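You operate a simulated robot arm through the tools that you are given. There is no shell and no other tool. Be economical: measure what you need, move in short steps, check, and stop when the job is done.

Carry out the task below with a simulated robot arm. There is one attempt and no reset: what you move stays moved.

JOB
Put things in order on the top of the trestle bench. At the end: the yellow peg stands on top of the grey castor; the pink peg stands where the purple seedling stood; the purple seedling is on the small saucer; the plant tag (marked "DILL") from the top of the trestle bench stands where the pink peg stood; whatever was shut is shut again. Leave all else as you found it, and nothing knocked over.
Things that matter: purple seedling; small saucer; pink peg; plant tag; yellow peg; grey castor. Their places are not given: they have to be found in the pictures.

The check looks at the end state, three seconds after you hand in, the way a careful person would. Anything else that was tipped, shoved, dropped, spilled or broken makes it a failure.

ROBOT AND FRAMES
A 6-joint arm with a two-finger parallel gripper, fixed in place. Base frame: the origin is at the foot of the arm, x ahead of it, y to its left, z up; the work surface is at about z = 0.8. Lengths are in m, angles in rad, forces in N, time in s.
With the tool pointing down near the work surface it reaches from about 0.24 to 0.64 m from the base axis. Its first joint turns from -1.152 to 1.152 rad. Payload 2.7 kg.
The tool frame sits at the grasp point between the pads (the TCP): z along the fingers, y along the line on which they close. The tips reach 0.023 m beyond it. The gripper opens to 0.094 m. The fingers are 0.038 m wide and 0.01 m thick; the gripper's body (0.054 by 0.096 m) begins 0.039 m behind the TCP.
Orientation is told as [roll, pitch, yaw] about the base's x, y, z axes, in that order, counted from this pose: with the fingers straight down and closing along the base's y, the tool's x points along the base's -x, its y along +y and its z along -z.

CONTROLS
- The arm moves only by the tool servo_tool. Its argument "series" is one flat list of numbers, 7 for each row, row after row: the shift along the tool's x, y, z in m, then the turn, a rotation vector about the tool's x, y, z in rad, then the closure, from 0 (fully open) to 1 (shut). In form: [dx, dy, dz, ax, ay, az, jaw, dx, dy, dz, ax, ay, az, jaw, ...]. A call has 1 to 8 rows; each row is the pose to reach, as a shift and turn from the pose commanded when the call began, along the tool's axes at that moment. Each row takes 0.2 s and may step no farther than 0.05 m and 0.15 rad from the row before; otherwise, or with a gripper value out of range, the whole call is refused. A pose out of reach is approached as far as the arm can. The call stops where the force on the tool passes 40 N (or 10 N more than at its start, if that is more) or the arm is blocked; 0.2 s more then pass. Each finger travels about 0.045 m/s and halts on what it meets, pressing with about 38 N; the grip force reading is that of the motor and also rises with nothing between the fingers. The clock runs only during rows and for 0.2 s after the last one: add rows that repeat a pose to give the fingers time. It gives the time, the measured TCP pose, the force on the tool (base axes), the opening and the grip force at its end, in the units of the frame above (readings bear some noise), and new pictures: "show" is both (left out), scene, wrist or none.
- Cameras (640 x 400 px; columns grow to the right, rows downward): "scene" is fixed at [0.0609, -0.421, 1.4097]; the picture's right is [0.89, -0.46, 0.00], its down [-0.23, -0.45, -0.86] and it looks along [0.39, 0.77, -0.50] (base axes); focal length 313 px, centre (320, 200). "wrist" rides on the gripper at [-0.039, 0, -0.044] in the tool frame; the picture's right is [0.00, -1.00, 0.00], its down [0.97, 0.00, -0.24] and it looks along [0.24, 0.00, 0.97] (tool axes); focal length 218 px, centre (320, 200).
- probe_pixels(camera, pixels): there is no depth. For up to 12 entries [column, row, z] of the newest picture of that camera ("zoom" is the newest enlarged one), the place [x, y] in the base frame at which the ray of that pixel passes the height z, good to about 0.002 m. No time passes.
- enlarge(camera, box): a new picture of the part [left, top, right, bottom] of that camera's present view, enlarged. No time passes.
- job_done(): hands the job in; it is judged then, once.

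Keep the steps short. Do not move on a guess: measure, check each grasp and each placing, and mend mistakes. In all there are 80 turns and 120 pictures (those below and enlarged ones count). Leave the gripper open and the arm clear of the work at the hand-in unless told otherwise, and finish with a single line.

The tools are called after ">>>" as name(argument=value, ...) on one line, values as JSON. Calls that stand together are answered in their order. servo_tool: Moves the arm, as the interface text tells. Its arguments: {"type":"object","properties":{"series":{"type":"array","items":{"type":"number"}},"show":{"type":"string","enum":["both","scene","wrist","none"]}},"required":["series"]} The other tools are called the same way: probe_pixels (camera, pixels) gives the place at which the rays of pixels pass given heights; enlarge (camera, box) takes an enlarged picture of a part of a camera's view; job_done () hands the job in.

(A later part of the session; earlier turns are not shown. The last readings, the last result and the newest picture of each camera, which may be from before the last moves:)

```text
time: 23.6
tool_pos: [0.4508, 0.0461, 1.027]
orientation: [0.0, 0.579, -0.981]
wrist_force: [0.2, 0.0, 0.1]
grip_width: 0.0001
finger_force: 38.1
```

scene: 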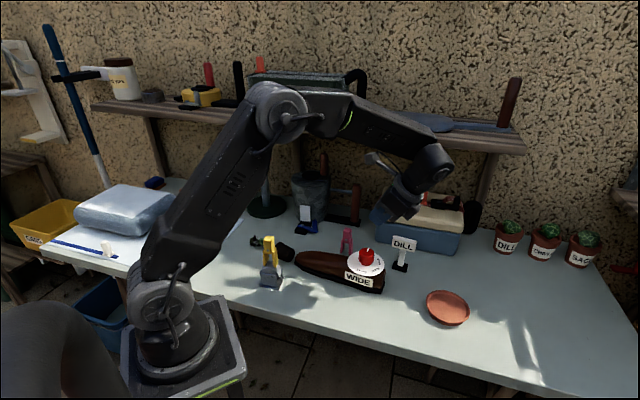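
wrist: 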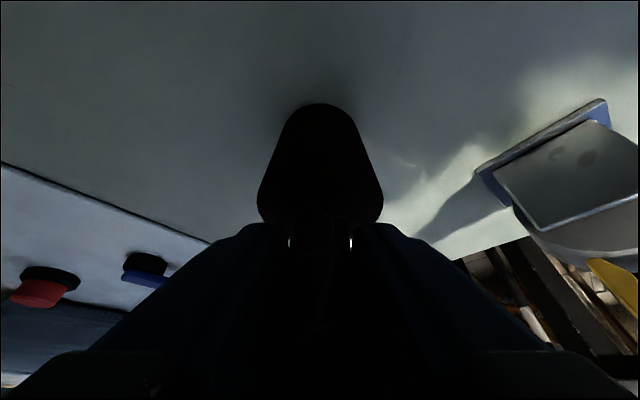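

The seedling slipped out of the grip on the way and lies on the bench. I look at how it lies before anything else.

>>> enlarge(camera="scene", box=[235, 220, 325, 295])

>>> enlarge(camera="scene", box=[270, 190, 430, 300])

```text
5.33 times, centred on (280, 258) of scene
```

zoom: 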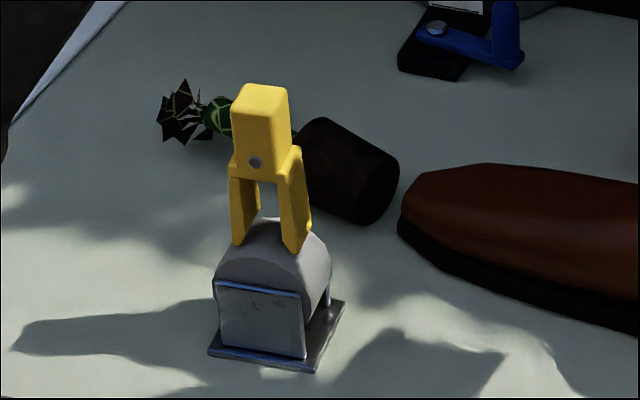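

```text
3.64 times, centred on (350, 245) of scene
```

zoom: 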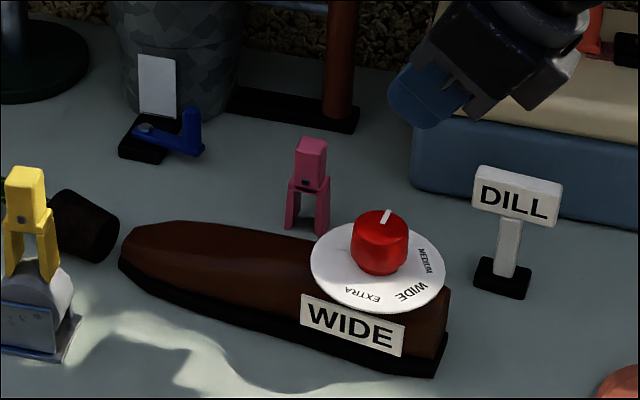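

It lies on its side behind the castor, and the yellow peg and the rest still stand. I measure where pot and leaves lie.

>>> probe_pixels(camera="scene", pixels=[[285.6, 252.4, 0.822], [253.7, 241.5, 0.82], [260.6, 242, 0.82], [291.5, 254.5, 0.822], [281, 248, 0.822]])

```text
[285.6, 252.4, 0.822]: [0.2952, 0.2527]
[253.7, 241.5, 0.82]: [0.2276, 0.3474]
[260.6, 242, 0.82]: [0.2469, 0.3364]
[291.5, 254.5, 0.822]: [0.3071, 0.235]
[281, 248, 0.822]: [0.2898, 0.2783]
```

The pot is at about (0.297, 0.253), with the stem pointing towards azimuth 126°. I bring the tool upright again and go high over the plant, jaws partly open.

>>> servo_tool(series=[0.0341, -0.0022, 0.0263, 0, -0.1, 0, 1, 0.0682, -0.0043, 0.0526, 0, -0.22, 0, 0.6, 0.1023, -0.0065, 0.0789, 0, -0.34, 0, 0.25, 0.1364, -0.0086, 0.1052, 0, -0.46, 0, 0.25, 0.1705, -0.0108, 0.1315, 0, -0.579, 0, 0.25, 0.2047, -0.0129, 0.1577, 0, -0.579, 0, 0.25, 0.2047, -0.0129, 0.1577, 0, -0.579, 0, 0.25], show="wrist")

```text
time: 25.2
tool_pos: [0.2954, 0.2504, 1.011]
orientation: [0.001, 0.001, -0.979]
wrist_force: [-0.2, -0.6, 0.2]
grip_width: 0.07
finger_force: 0.1
```

wrist: 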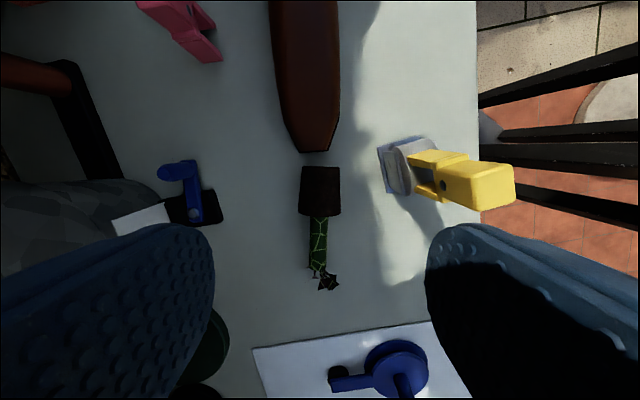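

>>> enlarge(camera="wrist", box=[260, 130, 400, 310])

>>> probe_pixels(camera="wrist", pixels=[[320.5, 168, 0.82], [320.5, 213, 0.822], [318, 262, 0.82], [326, 280, 0.82], [301, 205, 0.822], [340, 205, 0.822], [310, 240, 0.82], [327, 240, 0.82]])

```text
2.22 times, centred on (330, 220) of wrist
```

zoom: 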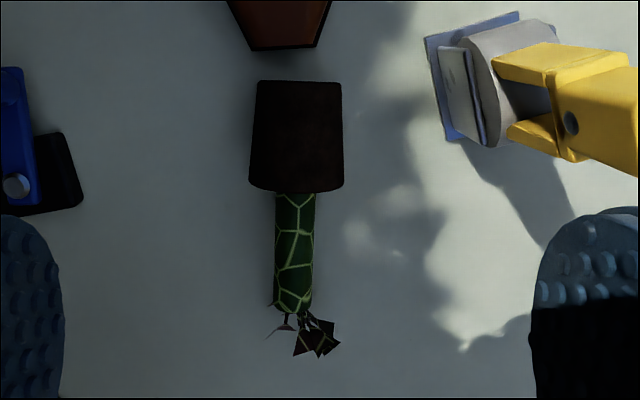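

```text
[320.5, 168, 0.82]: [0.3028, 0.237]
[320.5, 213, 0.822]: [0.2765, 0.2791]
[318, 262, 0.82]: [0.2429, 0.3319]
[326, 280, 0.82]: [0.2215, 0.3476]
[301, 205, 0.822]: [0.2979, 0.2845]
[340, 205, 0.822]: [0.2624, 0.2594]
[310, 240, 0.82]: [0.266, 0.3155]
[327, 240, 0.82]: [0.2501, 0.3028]
```

The plant lies nearly along the tool's x, base near (0.303, 0.237), rim at (0.277, 0.279), axis at azimuth 122°. To stand it up later with the tool pointing outward I need the stem along the tool's -x, so I turn the gripper half round, high in the air.

>>> servo_tool(series=[0, 0, 0, 0, 0, -0.148, 0.25, 0, 0, 0, 0, 0, -0.296, 0.25, 0, 0, 0, 0, 0, -0.444, 0.25, 0, 0, 0, 0, 0, -0.592, 0.25, 0, 0, 0, 0, 0, -0.74, 0.25, 0, 0, 0, 0, 0, -0.888, 0.25, 0, 0, 0, 0, 0, -1.036, 0.25, 0, 0, 0, 0, 0, -1.184, 0.25], show="none")

>>> servo_tool(series=[0, 0, 0, 0, 0, -0.148, 0.25, 0, 0, 0, 0, 0, -0.296, 0.25, 0, 0, 0, 0, 0, -0.444, 0.25, 0, 0, 0, 0, 0, -0.592, 0.25, 0, 0, 0, 0, 0, -0.74, 0.25, 0, 0, 0, 0, 0, -0.888, 0.25, 0, 0, 0, 0, 0, -1.036, 0.25, 0, 0, 0, 0, 0, -1.184, 0.25], show="none")

>>> servo_tool(series=[0, 0, 0, 0, 0, -0.148, 0.25, 0, 0, 0, 0, 0, -0.296, 0.25, 0, 0, 0, 0, 0, -0.444, 0.25, 0, 0, 0, 0, 0, -0.592, 0.25, 0, 0, 0, 0, 0, -0.74, 0.25, 0, 0, 0, 0, 0, -0.74, 0.25], show="wrist")

```text
time: 27.0
tool_pos: [0.2962, 0.2519, 1.0083]
orientation: [0.001, 0.0, 0.208]
wrist_force: [-0.5, -0.1, -0.3]
grip_width: 0.0705
finger_force: 0.1
```

```text
time: 28.8
tool_pos: [0.2959, 0.2529, 1.0085]
orientation: [0.002, -0.003, 1.391]
wrist_force: [0.0, -0.3, 0.3]
grip_width: 0.0707
finger_force: 0.0
```

```text
time: 30.2
tool_pos: [0.2947, 0.2527, 1.0057]
orientation: [0.0, -0.003, 2.132]
wrist_force: [0.2, 0.1, 0.7]
grip_width: 0.0706
finger_force: 0.1
```

wrist: 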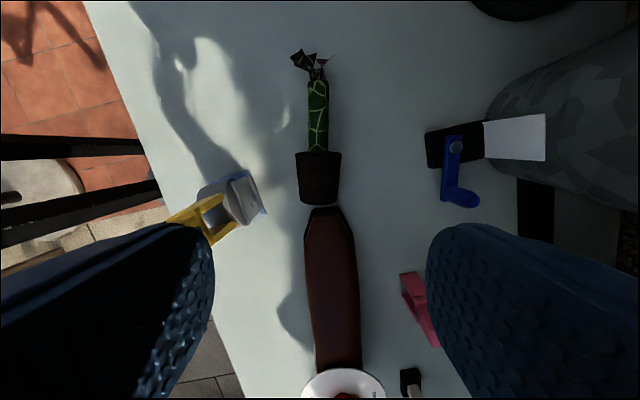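

Reached. I measure the pot again in this view.

>>> probe_pixels(camera="wrist", pixels=[[319, 203, 0.82], [318, 153, 0.822], [295, 160, 0.822], [342, 160, 0.822], [318, 100, 0.82], [315, 52, 0.82], [307, 100, 0.82], [329, 100, 0.82], [325, 208, 0.82]])

>>> enlarge(camera="wrist", box=[250, 40, 390, 240])

>>> enlarge(camera="scene", box=[240, 220, 320, 280])

```text
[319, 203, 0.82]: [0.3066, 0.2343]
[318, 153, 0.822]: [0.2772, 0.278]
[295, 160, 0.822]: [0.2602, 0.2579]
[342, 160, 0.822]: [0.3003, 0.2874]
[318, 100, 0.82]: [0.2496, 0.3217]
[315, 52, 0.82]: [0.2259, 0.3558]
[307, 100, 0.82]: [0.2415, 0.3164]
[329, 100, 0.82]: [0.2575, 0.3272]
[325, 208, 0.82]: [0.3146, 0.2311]
```

```text
2.00 times, centred on (320, 140) of wrist
```

zoom: 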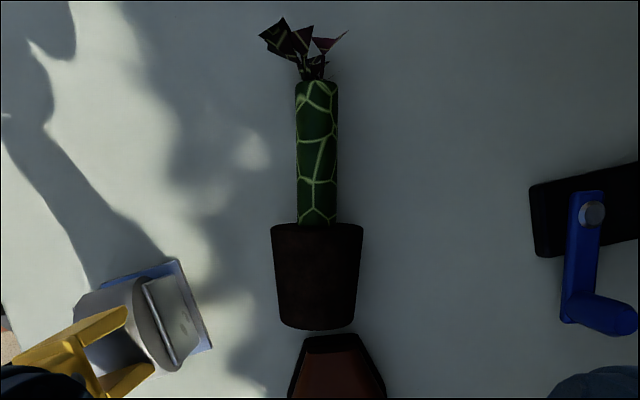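

```text
6.67 times, centred on (280, 250) of scene
```

zoom: 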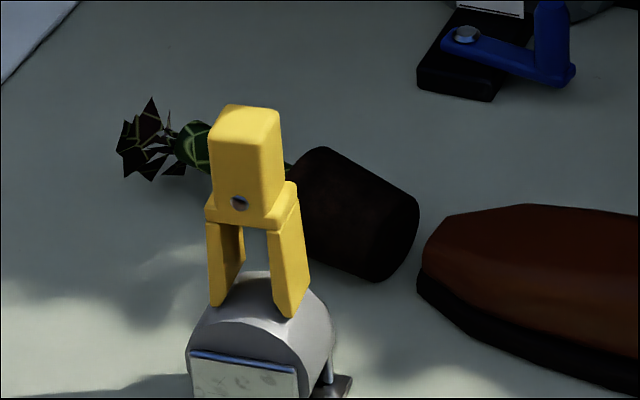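

I lower towards the pot with the jaws at 0.07 and look before the last part.

>>> servo_tool(series=[-0.005, 0.001, 0.04, 0, 0, -0.01, 0.25, -0.0098, 0.0015, 0.08, 0, 0, -0.01, 0.25, -0.0098, 0.0015, 0.12, 0, 0, -0.01, 0.25, -0.0098, 0.0015, 0.12, 0, 0, -0.01, 0.25])

```text
time: 31.2
tool_pos: [0.2865, 0.2592, 0.8884]
orientation: [0.0, -0.001, 2.138]
wrist_force: [-1.5, 0.3, 0.2]
grip_width: 0.0705
finger_force: 0.1
```

scene: 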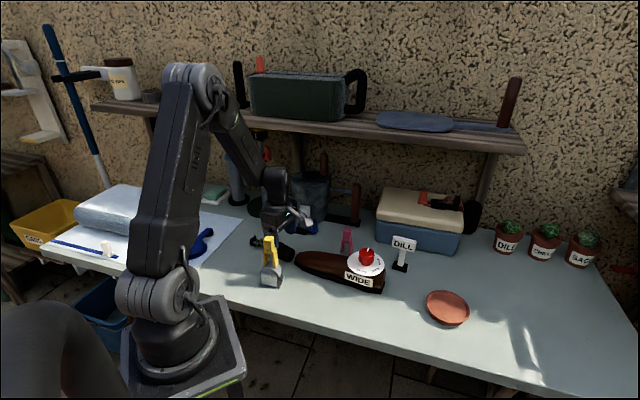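
wrist: 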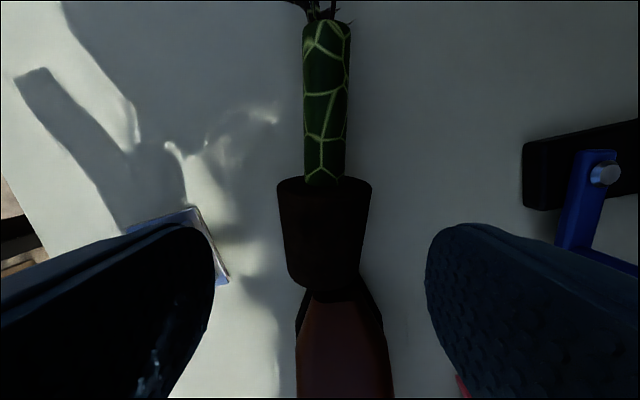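

Clear on both sides. I go down to z 0.830 and close on the pot.

>>> servo_tool(series=[-0.0005, 0.0005, 0.03, 0, 0, 0, 0.25, -0.0005, 0.0005, 0.0575, 0, 0, 0, 0.25, -0.0005, 0.0005, 0.0575, 0, 0, 0, 0.4, -0.0005, 0.0005, 0.0575, 0, 0, 0, 0.6, -0.0005, 0.0005, 0.0575, 0, 0, 0, 1, -0.0005, 0.0005, 0.0575, 0, 0, 0, 1], show="wrist")

```text
time: 32.6
tool_pos: [0.2887, 0.2586, 0.8333]
orientation: [-0.001, -0.003, 2.139]
wrist_force: [-0.3, -0.3, -0.2]
grip_width: 0.046
finger_force: 37.4
```

wrist: 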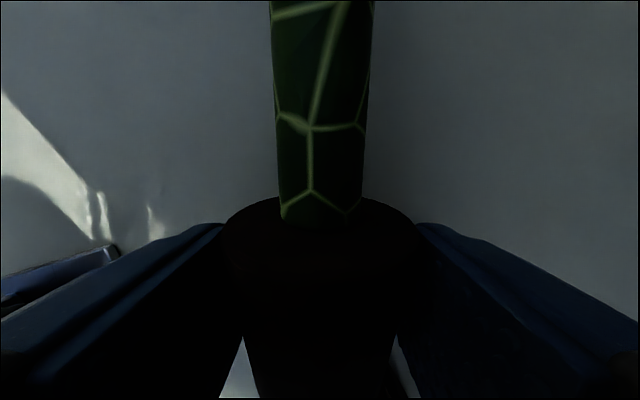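

Gripped at 0.046 near the rim. I lift slowly, 4 cm, and look whether the plant holds or swings.

>>> servo_tool(series=[0, 0, -0.003, 0, 0, 0, 1, 0, 0, -0.008, 0, 0, 0, 1, 0, 0, -0.015, 0, 0, 0, 1, 0, 0, -0.022, 0, 0, 0, 1, 0, 0, -0.03, 0, 0, 0, 1, 0, 0, -0.037, 0, 0, 0, 1, 0, 0, -0.042, 0, 0, 0, 1, 0, 0, -0.042, 0, 0, 0, 1])

>>> enlarge(camera="scene", box=[230, 190, 320, 270])

```text
time: 34.4
tool_pos: [0.2879, 0.2603, 0.8739]
orientation: [0.0, -0.001, 2.142]
wrist_force: [-0.5, -1.0, -2.2]
grip_width: 0.046
finger_force: 38.1
```

scene: 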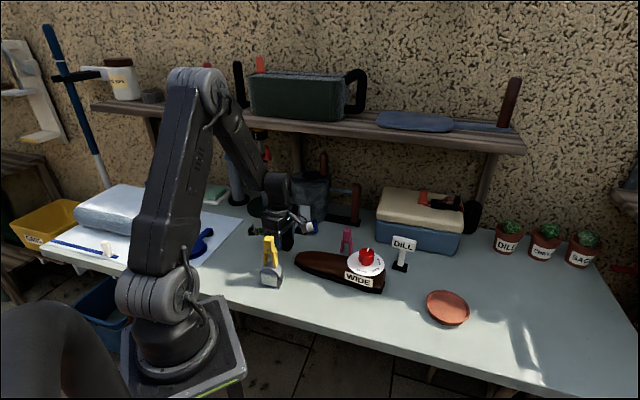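
wrist: 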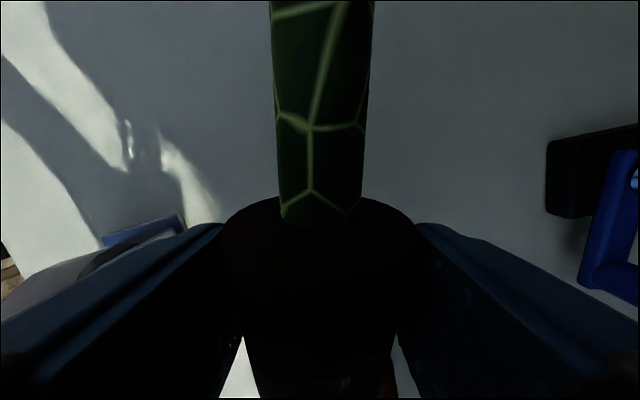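

```text
5.00 times, centred on (275, 230) of scene
```

zoom: 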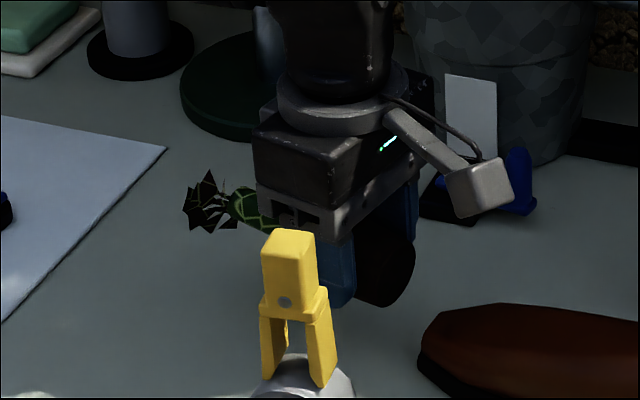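

The plant is held firmly (no swing). But the grey block on the tool's +x side would be underneath when I stand it up this way. Before deciding, I test in the air how far the tool can tip sideways: first lift to about z 1.06.

>>> servo_tool(series=[0, 0, -0.015, 0, 0, 0, 1, 0, 0, -0.04, 0, 0, 0, 1, 0, 0, -0.07, 0, 0, 0, 1, 0, 0, -0.1, 0, 0, 0, 1, 0, 0, -0.13, 0, 0, 0, 1, 0, 0, -0.16, 0, 0, 0, 1, 0, 0, -0.18, 0, 0, 0, 1, 0, 0, -0.186, 0, 0, 0, 1], show="none")

>>> servo_tool(series=[0, 0, 0, 0, -0.06, 0, 1, 0, 0, 0, 0, -0.16, 0, 1, 0, 0, 0, 0, -0.28, 0, 1, 0, 0, 0, 0, -0.4, 0, 1, 0, 0, 0, 0, -0.52, 0, 1, 0, 0, 0, 0, -0.64, 0, 1, 0, 0, 0, 0, -0.72, 0, 1, 0, 0, 0, 0, -0.76, 0, 1], show="scene")

```text
time: 36.2
tool_pos: [0.2882, 0.2586, 1.0585]
orientation: [0.001, -0.001, 2.139]
wrist_force: [-0.5, 0.6, -1.0]
grip_width: 0.0462
finger_force: 38.4
```

```text
time: 38.0
tool_pos: [0.2891, 0.2608, 1.0592]
orientation: [-0.001, -0.763, 2.14]
wrist_force: [0.4, 0.1, -1.8]
grip_width: 0.0461
finger_force: 38.2
```

scene: 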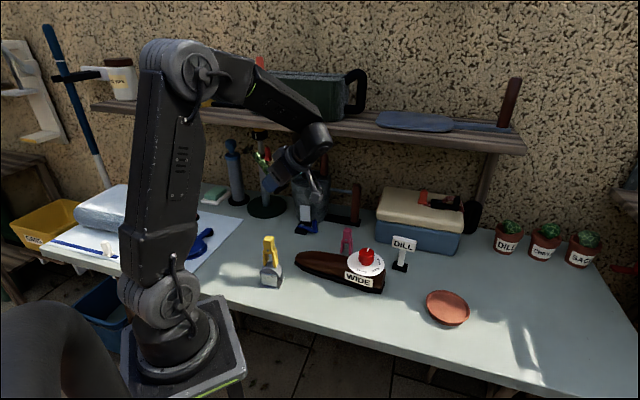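

>>> enlarge(camera="scene", box=[220, 110, 360, 220])

>>> servo_tool(series=[0, 0, 0, 0, -0.06, 0, 1, 0, 0, 0, 0, -0.16, 0, 1, 0, 0, 0, 0, -0.28, 0, 1, 0, 0, 0, 0, -0.4, 0, 1, 0, 0, 0, 0, -0.5, 0, 1, 0, 0, 0, 0, -0.59, 0, 1, 0, 0, 0, 0, -0.59, 0, 1], show="scene")

>>> enlarge(camera="scene", box=[220, 110, 360, 220])

```text
3.64 times, centred on (290, 165) of scene
```

zoom: 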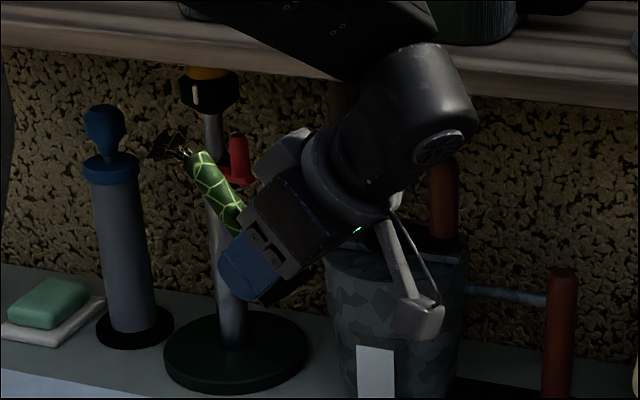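

```text
time: 39.6
tool_pos: [0.2887, 0.2605, 1.0586]
orientation: [0.001, -1.353, 2.141]
wrist_force: [-0.1, 0.2, -0.8]
grip_width: 0.0462
finger_force: 37.9
```

scene: 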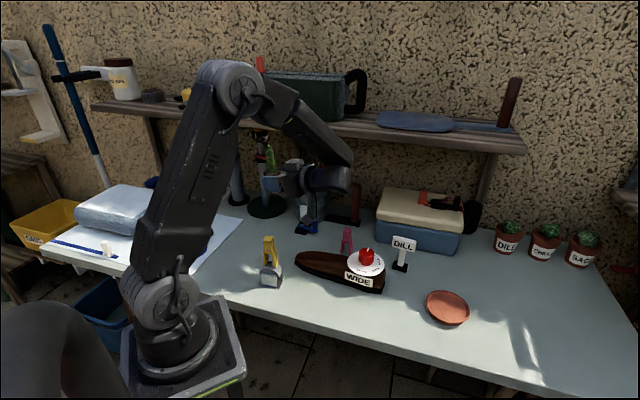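

```text
3.64 times, centred on (290, 165) of scene
```

zoom: 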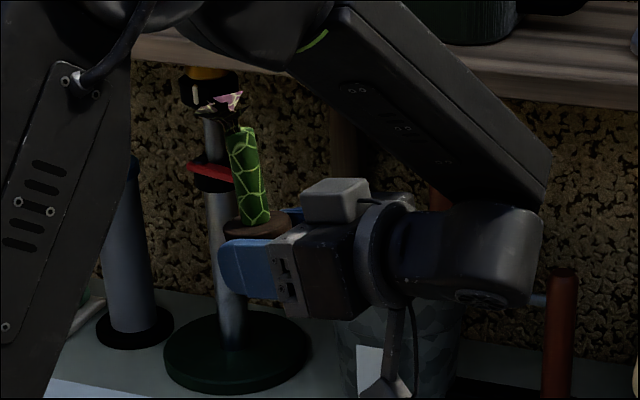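

Sideways tipping works up to 1.35 rad with the plant held rigidly, but the stalked block hangs ~0.1 m below. So I will lay the plant down again, turn the gripper by half a turn and grip the stem, so that block ends on top and only the camera housing (5 cm) is beneath. First I tip back.

>>> servo_tool(series=[0, 0, 0, 0, 0.06, 0, 1, 0, 0, 0, 0, 0.16, 0, 1, 0, 0, 0, 0, 0.27, 0, 1, 0, 0, 0, 0, 0.38, 0, 1, 0, 0, 0, 0, 0.49, 0, 1, 0, 0, 0, 0, 0.59, 0, 1, 0, 0, 0, 0, 0.65, 0, 1, 0, 0, 0, 0, 0.68, 0, 1], show="none")

>>> servo_tool(series=[0, 0, 0, 0, 0.06, 0, 1, 0, 0, 0, 0, 0.16, 0, 1, 0, 0, 0, 0, 0.27, 0, 1, 0, 0, 0, 0, 0.38, 0, 1, 0, 0, 0, 0, 0.49, 0, 1, 0, 0, 0, 0, 0.59, 0, 1, 0, 0, 0, 0, 0.65, 0, 1, 0, 0, 0, 0, 0.673, 0, 1], show="none")

```text
time: 41.4
tool_pos: [0.288, 0.2613, 1.0596]
orientation: [-0.001, -0.67, 2.138]
wrist_force: [0.0, 0.4, -1.8]
grip_width: 0.0459
finger_force: 38.1
```

```text
time: 43.2
tool_pos: [0.2883, 0.2602, 1.059]
orientation: [-0.001, 0.004, 2.139]
wrist_force: [0.2, 0.4, -1.5]
grip_width: 0.0465
finger_force: 38.4
```

Still firmly held. I lower it to the bench, 1.4 cm farther from the brown shoe-shape, to just above grasp height.

>>> servo_tool(series=[-0.004, 0, 0.02, 0, 0, 0, 1, -0.008, 0, 0.055, 0, 0, 0, 1, -0.0145, 0.001, 0.095, 0, 0, 0, 1, -0.0145, 0.001, 0.135, 0, 0, 0, 1, -0.0145, 0.001, 0.17, 0, 0, 0, 1, -0.0145, 0.001, 0.2, 0, 0, 0, 1, -0.0145, 0.001, 0.217, 0, 0, 0, 1, -0.0145, 0.001, 0.2235, 0, 0, 0, 1], show="wrist")

```text
time: 45.0
tool_pos: [0.2807, 0.2721, 0.8336]
orientation: [0.001, 0.001, 2.139]
wrist_force: [0.3, -0.5, -1.5]
grip_width: 0.0461
finger_force: 38.4
```

wrist: 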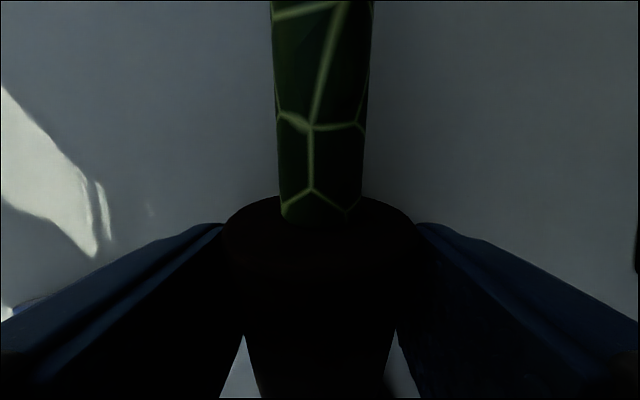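

At the height where I took it. I lower 1 mm more, open slowly, then rise.

>>> servo_tool(series=[0, 0, 0.001, 0, 0, 0, 1, 0, 0, 0.001, 0, 0, 0, 0.46, 0, 0, 0.001, 0, 0, 0, 0.35, 0, 0, 0.001, 0, 0, 0, 0.25, 0, 0, -0.03, 0, 0, 0, 0.25, 0, 0, -0.075, 0, 0, 0, 0.25, 0, 0, -0.12, 0, 0, 0, 0.25, 0, 0, -0.155, 0, 0, 0, 0.25], show="none")

>>> servo_tool(series=[0, 0, 0, 0, 0, 0.148, 0.25, 0, 0, 0, 0, 0, 0.296, 0.25, 0, 0, 0, 0, 0, 0.444, 0.25, 0, 0, 0, 0, 0, 0.592, 0.25, 0, 0, 0, 0, 0, 0.74, 0.25, 0, 0, 0, 0, 0, 0.888, 0.25, 0, 0, 0, 0, 0, 1.036, 0.25, 0, 0, 0, 0, 0, 1.184, 0.25], show="none")

>>> servo_tool(series=[0, 0, 0, 0, 0, 0.148, 0.25, 0, 0, 0, 0, 0, 0.296, 0.25, 0, 0, 0, 0, 0, 0.444, 0.25, 0, 0, 0, 0, 0, 0.592, 0.25, 0, 0, 0, 0, 0, 0.74, 0.25, 0, 0, 0, 0, 0, 0.888, 0.25, 0, 0, 0, 0, 0, 1.036, 0.25, 0, 0, 0, 0, 0, 1.184, 0.25], show="none")

>>> servo_tool(series=[0, 0, 0, 0, 0, 0.148, 0.25, 0, 0, 0, 0, 0, 0.296, 0.25, 0, 0, 0, 0, 0, 0.444, 0.25, 0, 0, 0, 0, 0, 0.592, 0.25, 0, 0, 0, 0, 0, 0.74, 0.25, 0, 0, 0, 0, 0, 0.768, 0.25, 0, 0, 0, 0, 0, 0.768, 0.25], show="both")

```text
time: 46.8
tool_pos: [0.2808, 0.2715, 0.9912]
orientation: [0.0, 0.001, 2.137]
wrist_force: [0.4, 0.1, -0.1]
grip_width: 0.0707
finger_force: 0.0
```

```text
time: 48.6
tool_pos: [0.2801, 0.2707, 0.9904]
orientation: [-0.002, 0.0, 0.951]
wrist_force: [-0.2, 0.7, -0.8]
grip_width: 0.0706
finger_force: 0.0
```

```text
time: 50.4
tool_pos: [0.2801, 0.2713, 0.9912]
orientation: [-0.003, -0.002, -0.231]
wrist_force: [0.1, -1.0, -0.3]
grip_width: 0.0704
finger_force: 0.1
```

```text
time: 52.0
tool_pos: [0.28, 0.2709, 0.9903]
orientation: [0.0, -0.001, -0.999]
wrist_force: [0.1, 0.1, 0.2]
grip_width: 0.0705
finger_force: 0.1
```

scene: 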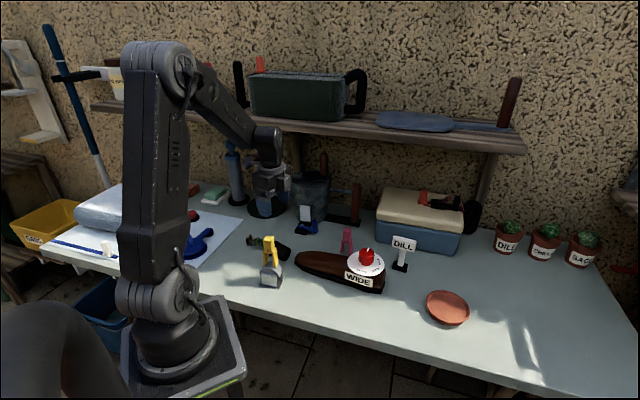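
wrist: 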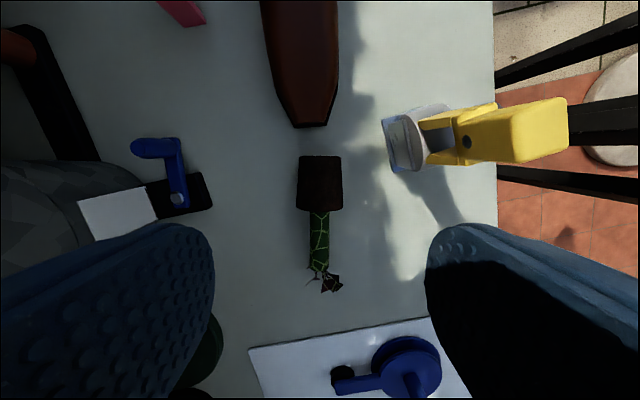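

The plant lies in line with the gripper. I measure the rim and the stem.

>>> probe_pixels(camera="wrist", pixels=[[320.5, 211, 0.823], [319, 262, 0.825], [320.5, 157, 0.82], [310, 235, 0.825], [328.5, 235, 0.825]])

```text
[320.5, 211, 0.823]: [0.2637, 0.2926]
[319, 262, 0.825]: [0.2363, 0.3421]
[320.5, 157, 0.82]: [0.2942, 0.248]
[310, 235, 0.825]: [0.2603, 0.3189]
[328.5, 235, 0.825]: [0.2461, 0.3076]
```

I go over the stem's middle and down, pausing 4 cm above to check the block's clearance over the white board.

>>> servo_tool(series=[0.02, 0, 0.02, 0, 0, 0, 0.25, 0.04, 0, 0.05, 0, 0, 0, 0.25, 0.0549, 0, 0.085, 0, 0, 0, 0.25, 0.0549, 0, 0.115, 0, 0, 0, 0.25, 0.0549, 0, 0.115, 0, 0, 0, 0.25], show="wrist")

>>> enlarge(camera="scene", box=[170, 180, 310, 280])

```text
time: 53.2
tool_pos: [0.2502, 0.3173, 0.8744]
orientation: [0.0, -0.001, -0.997]
wrist_force: [-0.1, -0.6, 0.2]
grip_width: 0.0704
finger_force: 0.0
```

wrist: 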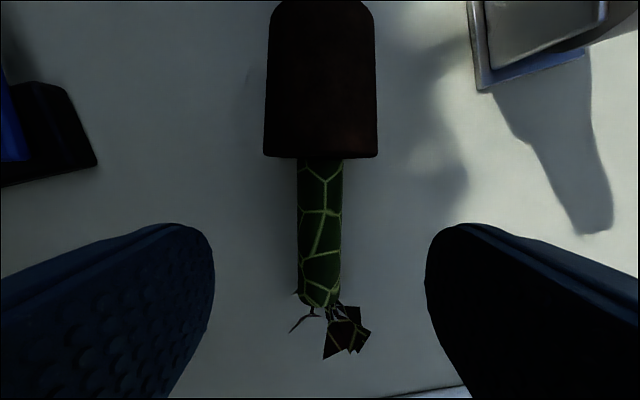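

```text
4.00 times, centred on (240, 230) of scene
```

zoom: 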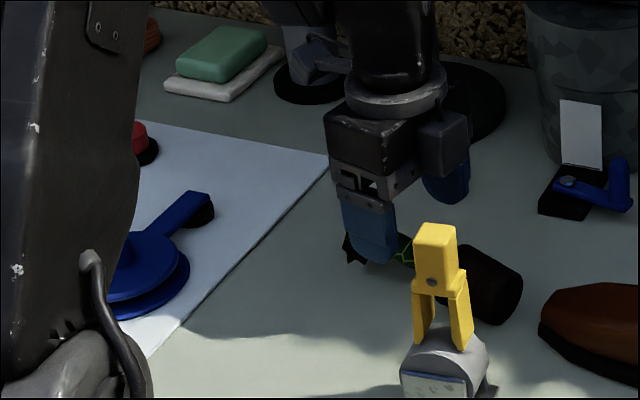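

The block is near the grey pump standing behind. I measure the pump's foot to be sure.

>>> probe_pixels(camera="scene", pixels=[[238, 205, 0.8], [230, 200, 0.8], [249, 200, 0.8], [238, 212, 0.9], [238, 212, 0.93], [241, 196, 0.95]])

```text
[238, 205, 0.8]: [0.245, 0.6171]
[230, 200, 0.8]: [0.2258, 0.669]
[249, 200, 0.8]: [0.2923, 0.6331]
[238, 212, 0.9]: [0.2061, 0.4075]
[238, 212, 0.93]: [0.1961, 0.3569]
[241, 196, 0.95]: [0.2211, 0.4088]
```

The pump is 0.2 m farther off, and the stem is exactly centred. I go down to z 0.831 and close on the stem.

>>> servo_tool(series=[0, 0, 0.02, 0, 0, 0, 0.25, 0, 0, 0.043, 0, 0, 0, 0.25, 0, 0, 0.043, 0, 0, 0, 0.4, 0, 0, 0.043, 0, 0, 0, 0.6, 0, 0, 0.043, 0, 0, 0, 0.8, 0, 0, 0.043, 0, 0, 0, 1, 0, 0, 0.043, 0, 0, 0, 1, 0, 0, 0.043, 0, 0, 0, 1], show="wrist")

```text
time: 55.0
tool_pos: [0.2515, 0.3186, 0.8301]
orientation: [0.0, -0.002, -0.998]
wrist_force: [-0.2, -0.1, -0.5]
grip_width: 0.019
finger_force: 37.7
```

wrist: 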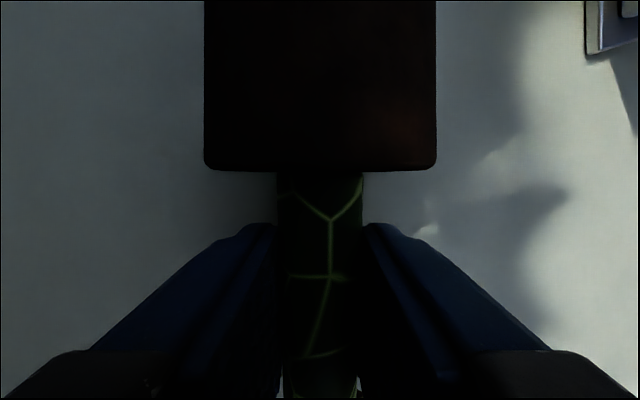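

Good stem grip: 0.019 at 38 N. I lift very gently and check that it stays put in the grip.

>>> servo_tool(series=[0, 0, -0.002, 0, 0, 0, 1, 0, 0, -0.006, 0, 0, 0, 1, 0, 0, -0.012, 0, 0, 0, 1, 0, 0, -0.019, 0, 0, 0, 1, 0, 0, -0.026, 0, 0, 0, 1, 0, 0, -0.032, 0, 0, 0, 1, 0, 0, -0.036, 0, 0, 0, 1, 0, 0, -0.036, 0, 0, 0, 1], show="wrist")

```text
time: 56.8
tool_pos: [0.2507, 0.3176, 0.8681]
orientation: [0.001, -0.001, -0.997]
wrist_force: [-0.1, -0.8, -1.0]
grip_width: 0.0189
finger_force: 37.6
```

wrist: 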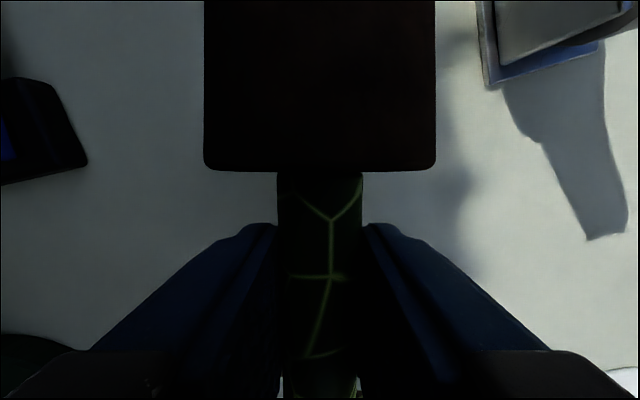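

It holds rigidly. I lift to about z 1.0, keeping the plant level, and carry it with gentle acceleration towards the saucer, turning with the arm.

>>> servo_tool(series=[0, 0, -0.006, 0, 0, 0, 1, 0, 0, -0.02, 0, 0, 0, 1, 0, 0, -0.042, 0, 0, 0, 1, 0, 0, -0.068, 0, 0, 0, 1, 0, 0, -0.095, 0, 0, 0, 1, 0, 0, -0.118, 0, 0, 0, 1, 0, 0, -0.132, 0, 0, 0, 1, 0, 0, -0.137, 0, 0, 0, 1], show="none")

>>> servo_tool(series=[-0.008, 0.0005, 0, 0, 0, 0.0166, 1, -0.025, 0.0016, 0, 0, 0, 0.0518, 1, -0.05, 0.0032, 0, 0, 0, 0.1035, 1, -0.08, 0.0051, 0, 0, 0, 0.1656, 1, -0.1148, 0.0074, 0, 0, 0, 0.238, 1, -0.15, 0.0096, 0, 0, 0, 0.3105, 1, -0.18, 0.0115, 0, 0, 0, 0.3726, 1, -0.2, 0.0128, 0, 0, 0, 0.414, 1], show="wrist")

```text
time: 58.6
tool_pos: [0.2495, 0.318, 1.0051]
orientation: [0.0, -0.002, -0.997]
wrist_force: [0.2, -0.5, -1.2]
grip_width: 0.0188
finger_force: 38.6
```

```text
time: 60.4
tool_pos: [0.3707, 0.1542, 1.0049]
orientation: [0.0, -0.002, -1.411]
wrist_force: [-0.5, -0.9, -0.8]
grip_width: 0.0189
finger_force: 37.9
```

wrist: 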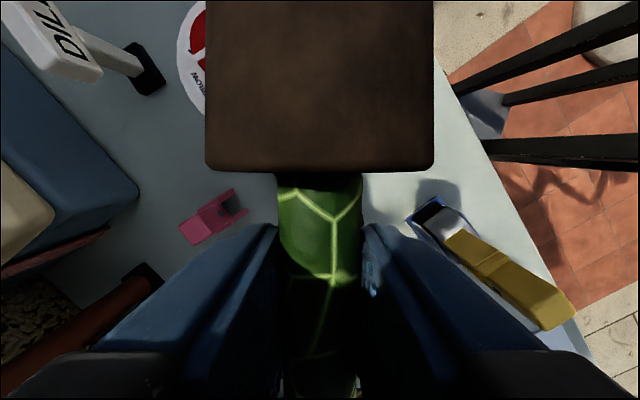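

The plant has not moved in the grip. On to the saucer.

>>> servo_tool(series=[-0.0071, 0.0037, 0, 0, 0, 0.0166, 1, -0.0222, 0.0115, 0, 0, 0, 0.0518, 1, -0.0444, 0.023, 0, 0, 0, 0.1035, 1, -0.071, 0.0367, 0, 0, 0, 0.1656, 1, -0.1021, 0.0528, 0, 0, 0, 0.238, 1, -0.1332, 0.0689, 0, 0, 0, 0.3105, 1, -0.1598, 0.0826, 0, 0, 0, 0.3726, 1, -0.1776, 0.0918, 0, 0, 0, 0.414, 1], show="none")

>>> servo_tool(series=[-0.005, 0.0062, 0, 0, 0, 0.0166, 1, -0.0157, 0.0195, 0, 0, 0, 0.0518, 1, -0.0315, 0.0389, 0, 0, 0, 0.1035, 1, -0.0503, 0.0622, 0, 0, 0, 0.1656, 1, -0.066, 0.0817, 0, 0, 0, 0.217, 1, -0.076, 0.094, 0, 0, 0, 0.25, 1, -0.0793, 0.098, 0, 0, 0, 0.261, 1], show="both")

```text
time: 62.2
tool_pos: [0.4873, -0.0025, 1.0066]
orientation: [0.001, -0.003, -1.826]
wrist_force: [0.6, 0.4, -0.9]
grip_width: 0.0187
finger_force: 38.1
```

```text
time: 63.8
tool_pos: [0.5633, -0.1061, 1.0072]
orientation: [0.0, -0.002, -2.087]
wrist_force: [-0.4, 0.1, -1.1]
grip_width: 0.019
finger_force: 37.6
```

scene: 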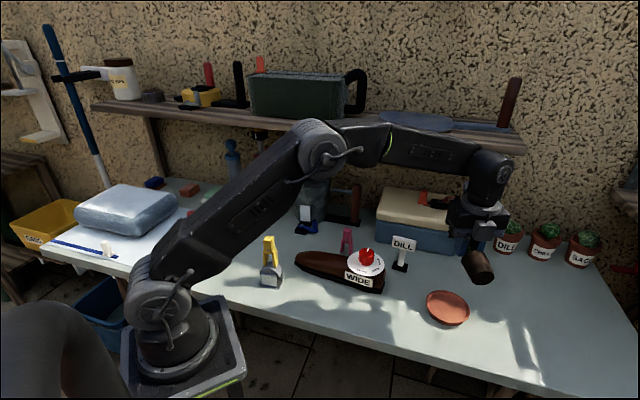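
wrist: 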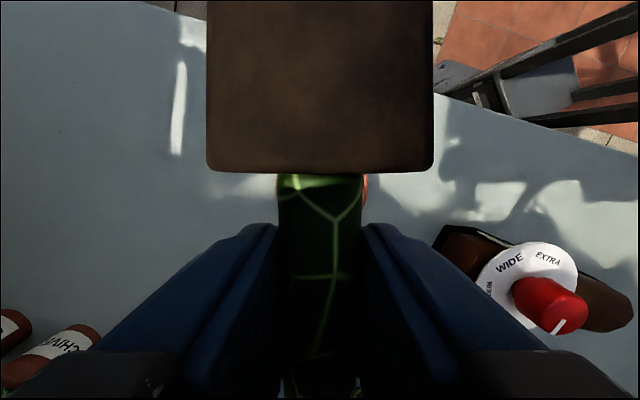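

Over the saucer. I measure the saucer precisely in an enlarged view, then begin tipping the plant upright in place.

>>> enlarge(camera="scene", box=[415, 280, 485, 335])

>>> servo_tool(series=[0, 0, 0, 0, 0.04, 0, 1, 0, 0, 0, 0, 0.12, 0, 1, 0, 0, 0, 0, 0.22, 0, 1, 0, 0, 0, 0, 0.34, 0, 1, 0, 0, 0, 0, 0.46, 0, 1, 0, 0, 0, 0, 0.58, 0, 1, 0, 0, 0, 0, 0.68, 0, 1, 0, 0, 0, 0, 0.74, 0, 1], show="none")

```text
7.27 times, centred on (450, 308) of scene
```

zoom: 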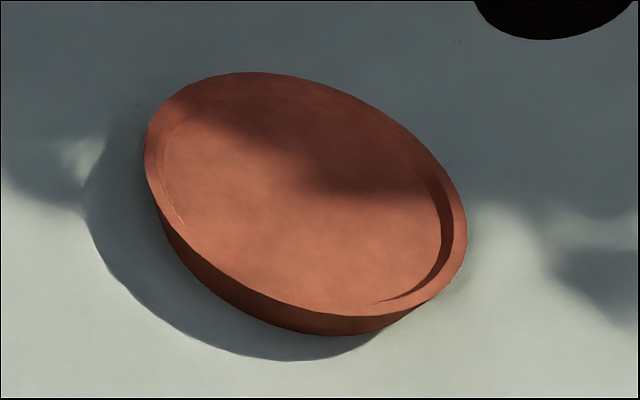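

```text
time: 65.6
tool_pos: [0.5628, -0.107, 1.0069]
orientation: [0.004, 0.742, -2.084]
wrist_force: [0.0, 0.1, -0.7]
grip_width: 0.0188
finger_force: 37.5
```

>>> probe_pixels(camera="zoom", pixels=[[145, 150, 0.815], [467, 235, 0.815], [255, 72, 0.815], [340, 316, 0.815], [306, 193, 0.815], [303, 205, 0.806], [165, 215, 0.8], [310, 335, 0.8], [435, 290, 0.8]])

>>> servo_tool(series=[0, 0, 0, 0, 0.04, 0, 1, 0, 0, 0, 0, 0.12, 0, 1, 0, 0, 0, 0, 0.22, 0, 1, 0, 0, 0, 0, 0.34, 0, 1, 0, 0, 0, 0, 0.46, 0, 1, 0, 0, 0, 0, 0.58, 0, 1, 0, 0, 0, 0, 0.68, 0, 1, 0, 0, 0, 0, 0.76, 0, 1], show="both")

```text
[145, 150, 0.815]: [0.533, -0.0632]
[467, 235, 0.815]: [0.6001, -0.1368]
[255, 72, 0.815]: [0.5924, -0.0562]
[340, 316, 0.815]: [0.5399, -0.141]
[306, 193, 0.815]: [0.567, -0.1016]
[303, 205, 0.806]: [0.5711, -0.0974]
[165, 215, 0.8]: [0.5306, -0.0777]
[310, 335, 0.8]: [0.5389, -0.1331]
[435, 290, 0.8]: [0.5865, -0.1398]
```

```text
time: 67.4
tool_pos: [0.5628, -0.1059, 1.0068]
orientation: [0.026, 1.501, -2.06]
wrist_force: [-0.7, 0.3, -0.6]
grip_width: 0.0188
finger_force: 37.8
```

scene: 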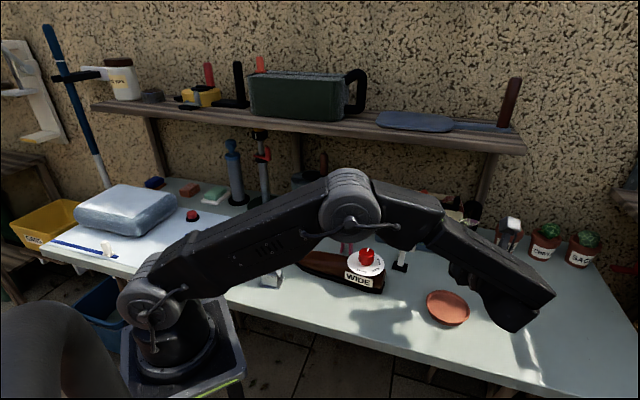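
wrist: 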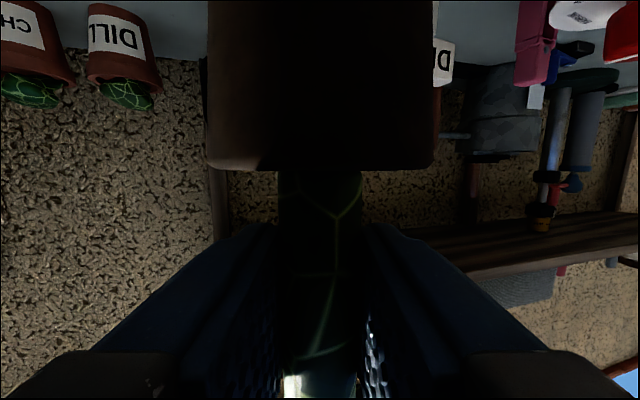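

Upright now (tilt 1.50), with the stem about above the saucer's centre (0.567, -0.101). The pot's bottom is about 0.12 above the saucer floor. I lower 0.085 and look.

>>> servo_tool(series=[-0.004, 0, 0.0003, 0, 0, 0, 1, -0.012, 0, 0.0008, 0, 0, 0, 1, -0.025, 0, 0.0018, 0, 0, 0, 1, -0.04, 0, 0.0028, 0, 0, 0, 1, -0.055, 0, 0.0038, 0, 0, 0, 1, -0.07, 0, 0.0049, 0, 0, 0, 1, -0.08, 0, 0.0056, 0, 0, 0, 1, -0.085, 0, 0.006, 0, 0, 0, 1], show="scene")

>>> enlarge(camera="scene", box=[390, 220, 570, 350])

```text
time: 69.2
tool_pos: [0.5645, -0.1069, 0.9195]
orientation: [0.037, 1.5, -2.049]
wrist_force: [-0.2, 0.4, -0.9]
grip_width: 0.0189
finger_force: 38.1
```

scene: 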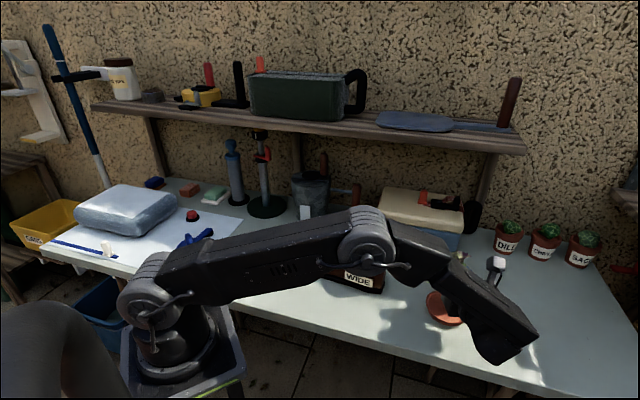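

```text
3.08 times, centred on (480, 285) of scene
```

zoom: 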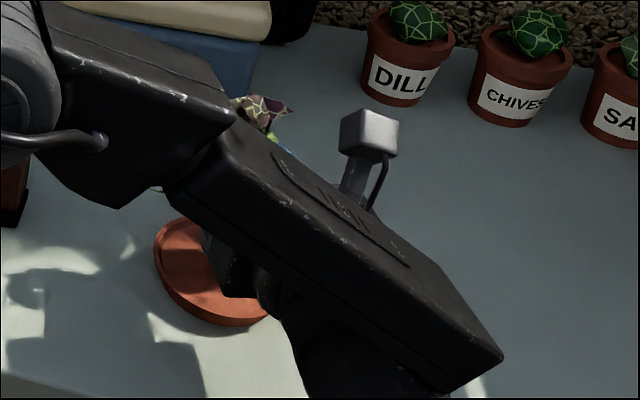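

>>> probe_pixels(camera="scene", pixels=[[495, 364, 0.8], [495, 364, 0.85], [495, 364, 0.9], [535, 335, 0.85], [535, 335, 0.9]])

```text
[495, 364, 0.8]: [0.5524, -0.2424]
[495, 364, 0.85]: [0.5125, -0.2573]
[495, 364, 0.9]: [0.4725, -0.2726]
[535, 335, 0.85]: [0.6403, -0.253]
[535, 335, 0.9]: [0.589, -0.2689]
```

The lowest arm part is at about z 0.90, so there is room. The pot's bottom is about 0.035 above the saucer floor. I lower slowly, watching the force.

>>> servo_tool(series=[-0.004, 0, 0.0003, 0, 0, 0, 1, -0.011, 0, 0.0008, 0, 0, 0, 1, -0.018, 0, 0.0013, 0, 0, 0, 1, -0.024, 0, 0.0017, 0, 0, 0, 1, -0.026, 0, 0.0018, 0, 0, 0, 1, -0.026, 0, 0.0018, 0, 0, 0, 1], show="none")

>>> enlarge(camera="scene", box=[400, 220, 520, 340])

```text
time: 70.6
tool_pos: [0.564, -0.1057, 0.9006]
orientation: [0.164, 1.506, -1.921]
wrist_force: [-1.6, 2.3, 36.4]
grip_width: 0.0189
finger_force: 38.0
```

```text
3.33 times, centred on (460, 280) of scene
```

zoom: 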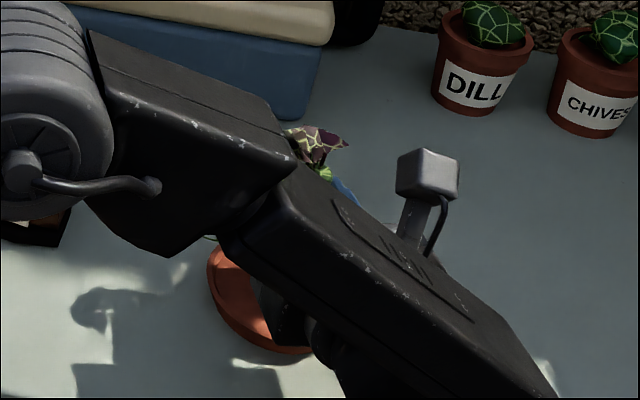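

Contact came 1.5 cm earlier than I expected (36 N up). I ease up 6 mm and look through the wrist camera at how the plant sits in the grip.

>>> servo_tool(series=[0.003, 0, 0, 0, 0, 0, 1, 0.006, 0, 0, 0, 0, 0, 1, 0.006, 0, 0, 0, 0, 0, 1], show="wrist")

```text
time: 71.4
tool_pos: [0.564, -0.1063, 0.9003]
orientation: [-0.011, 1.497, -2.097]
wrist_force: [3.7, 1.9, 6.9]
grip_width: 0.0188
finger_force: 38.4
```

wrist: 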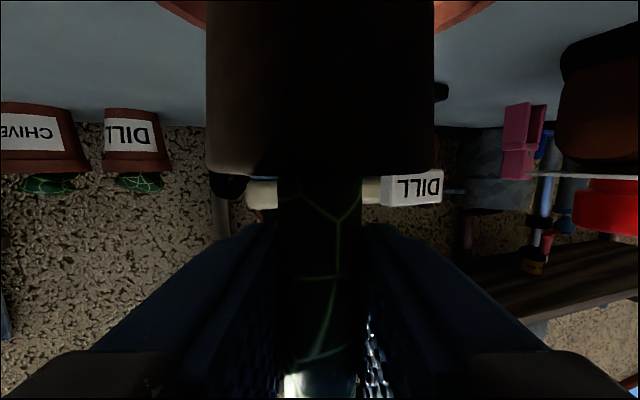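

The saucer's rim shows evenly on both sides, so the pot stands on the saucer's middle with light contact (7 N). I open slowly and wait.

>>> servo_tool(series=[0, 0, 0, 0, 0, 0, 0.79, 0, 0, 0, 0, 0, 0, 0.76, 0, 0, 0, 0, 0, 0, 0.7, 0, 0, 0, 0, 0, 0, 0.6, 0, 0, 0, 0, 0, 0, 0.5, 0, 0, 0, 0, 0, 0, 0.4, 0, 0, 0, 0, 0, 0, 0.4], show="wrist")

```text
time: 73.0
tool_pos: [0.5639, -0.1052, 0.9011]
orientation: [0.025, 1.5, -2.062]
wrist_force: [0.2, 0.6, 0.7]
grip_width: 0.0563
finger_force: 0.1
```

wrist: 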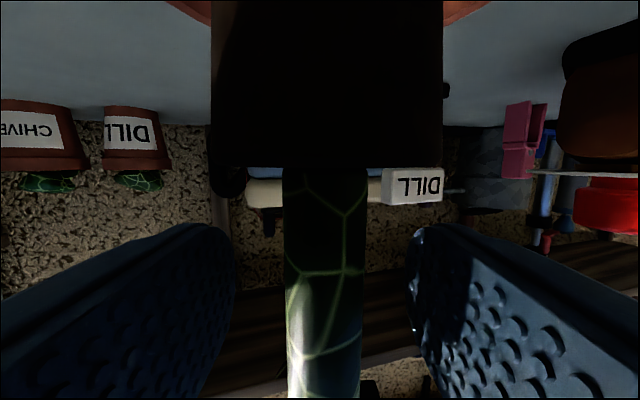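

It stands upright by itself. I withdraw backwards along the fingers.

>>> servo_tool(series=[0, -0.001, -0.01, 0, 0, 0, 0.4, 0, -0.001, -0.03, 0, 0, 0, 0.4, 0, -0.001, -0.055, 0, 0, 0, 0.4, 0, -0.001, -0.085, 0, 0, 0, 0.4, 0.01, -0.001, -0.11, 0, 0, 0, 0.4, 0.02, -0.001, -0.13, 0, 0, 0, 0.4], show="both")

```text
time: 74.4
tool_pos: [0.5003, -0.2175, 0.9313]
orientation: [0.032, 1.499, -2.052]
wrist_force: [0.7, 0.0, 0.3]
grip_width: 0.0564
finger_force: 0.1
```

scene: 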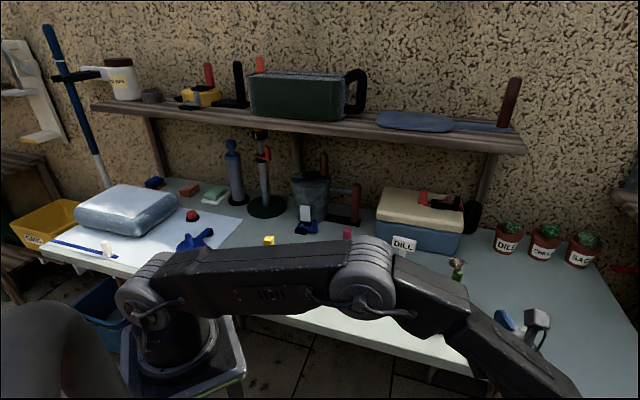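
wrist: 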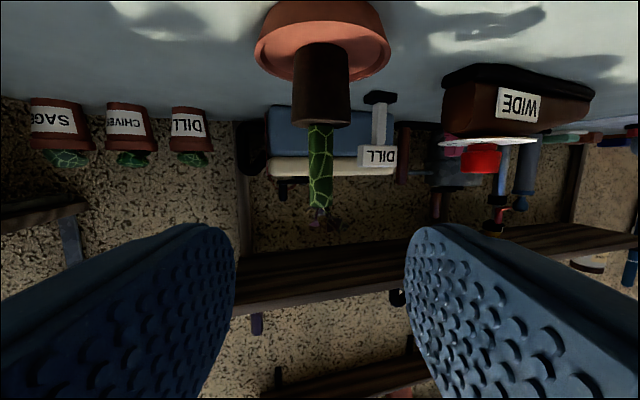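

The seedling stands on the saucer's middle. I raise the arm and bring the tool back to pointing down.

>>> servo_tool(series=[0.03, 0, 0, 0, -0.1, 0, 0.2, 0.06, 0, 0, 0, -0.24, 0, 0, 0.09, 0, 0, 0, -0.38, 0, 0, 0.12, 0, 0, 0, -0.52, 0, 0, 0.14, 0, 0, 0, -0.66, 0, 0, 0.14, 0, 0, 0, -0.8, 0, 0, 0.14, 0, 0, 0, -0.94, 0, 0, 0.14, 0, 0, 0, -1.08, 0, 0], show="none")

>>> servo_tool(series=[0, 0, 0, 0, -0.14, 0, 0, 0, 0, 0, 0, -0.28, 0, 0, 0, 0, 0, 0, -0.42, 0, 0, 0, 0, 0, 0, -0.42, 0, 0], show="none")

```text
time: 76.2
tool_pos: [0.5048, -0.207, 1.0704]
orientation: [0.002, 0.418, -2.085]
wrist_force: [0.4, -0.3, 0.7]
grip_width: 0.0938
finger_force: 0.2
```

```text
time: 77.2
tool_pos: [0.504, -0.2069, 1.0693]
orientation: [0.001, -0.003, -2.084]
wrist_force: [0.4, -0.5, 0.0]
grip_width: 0.0944
finger_force: 0.1
```

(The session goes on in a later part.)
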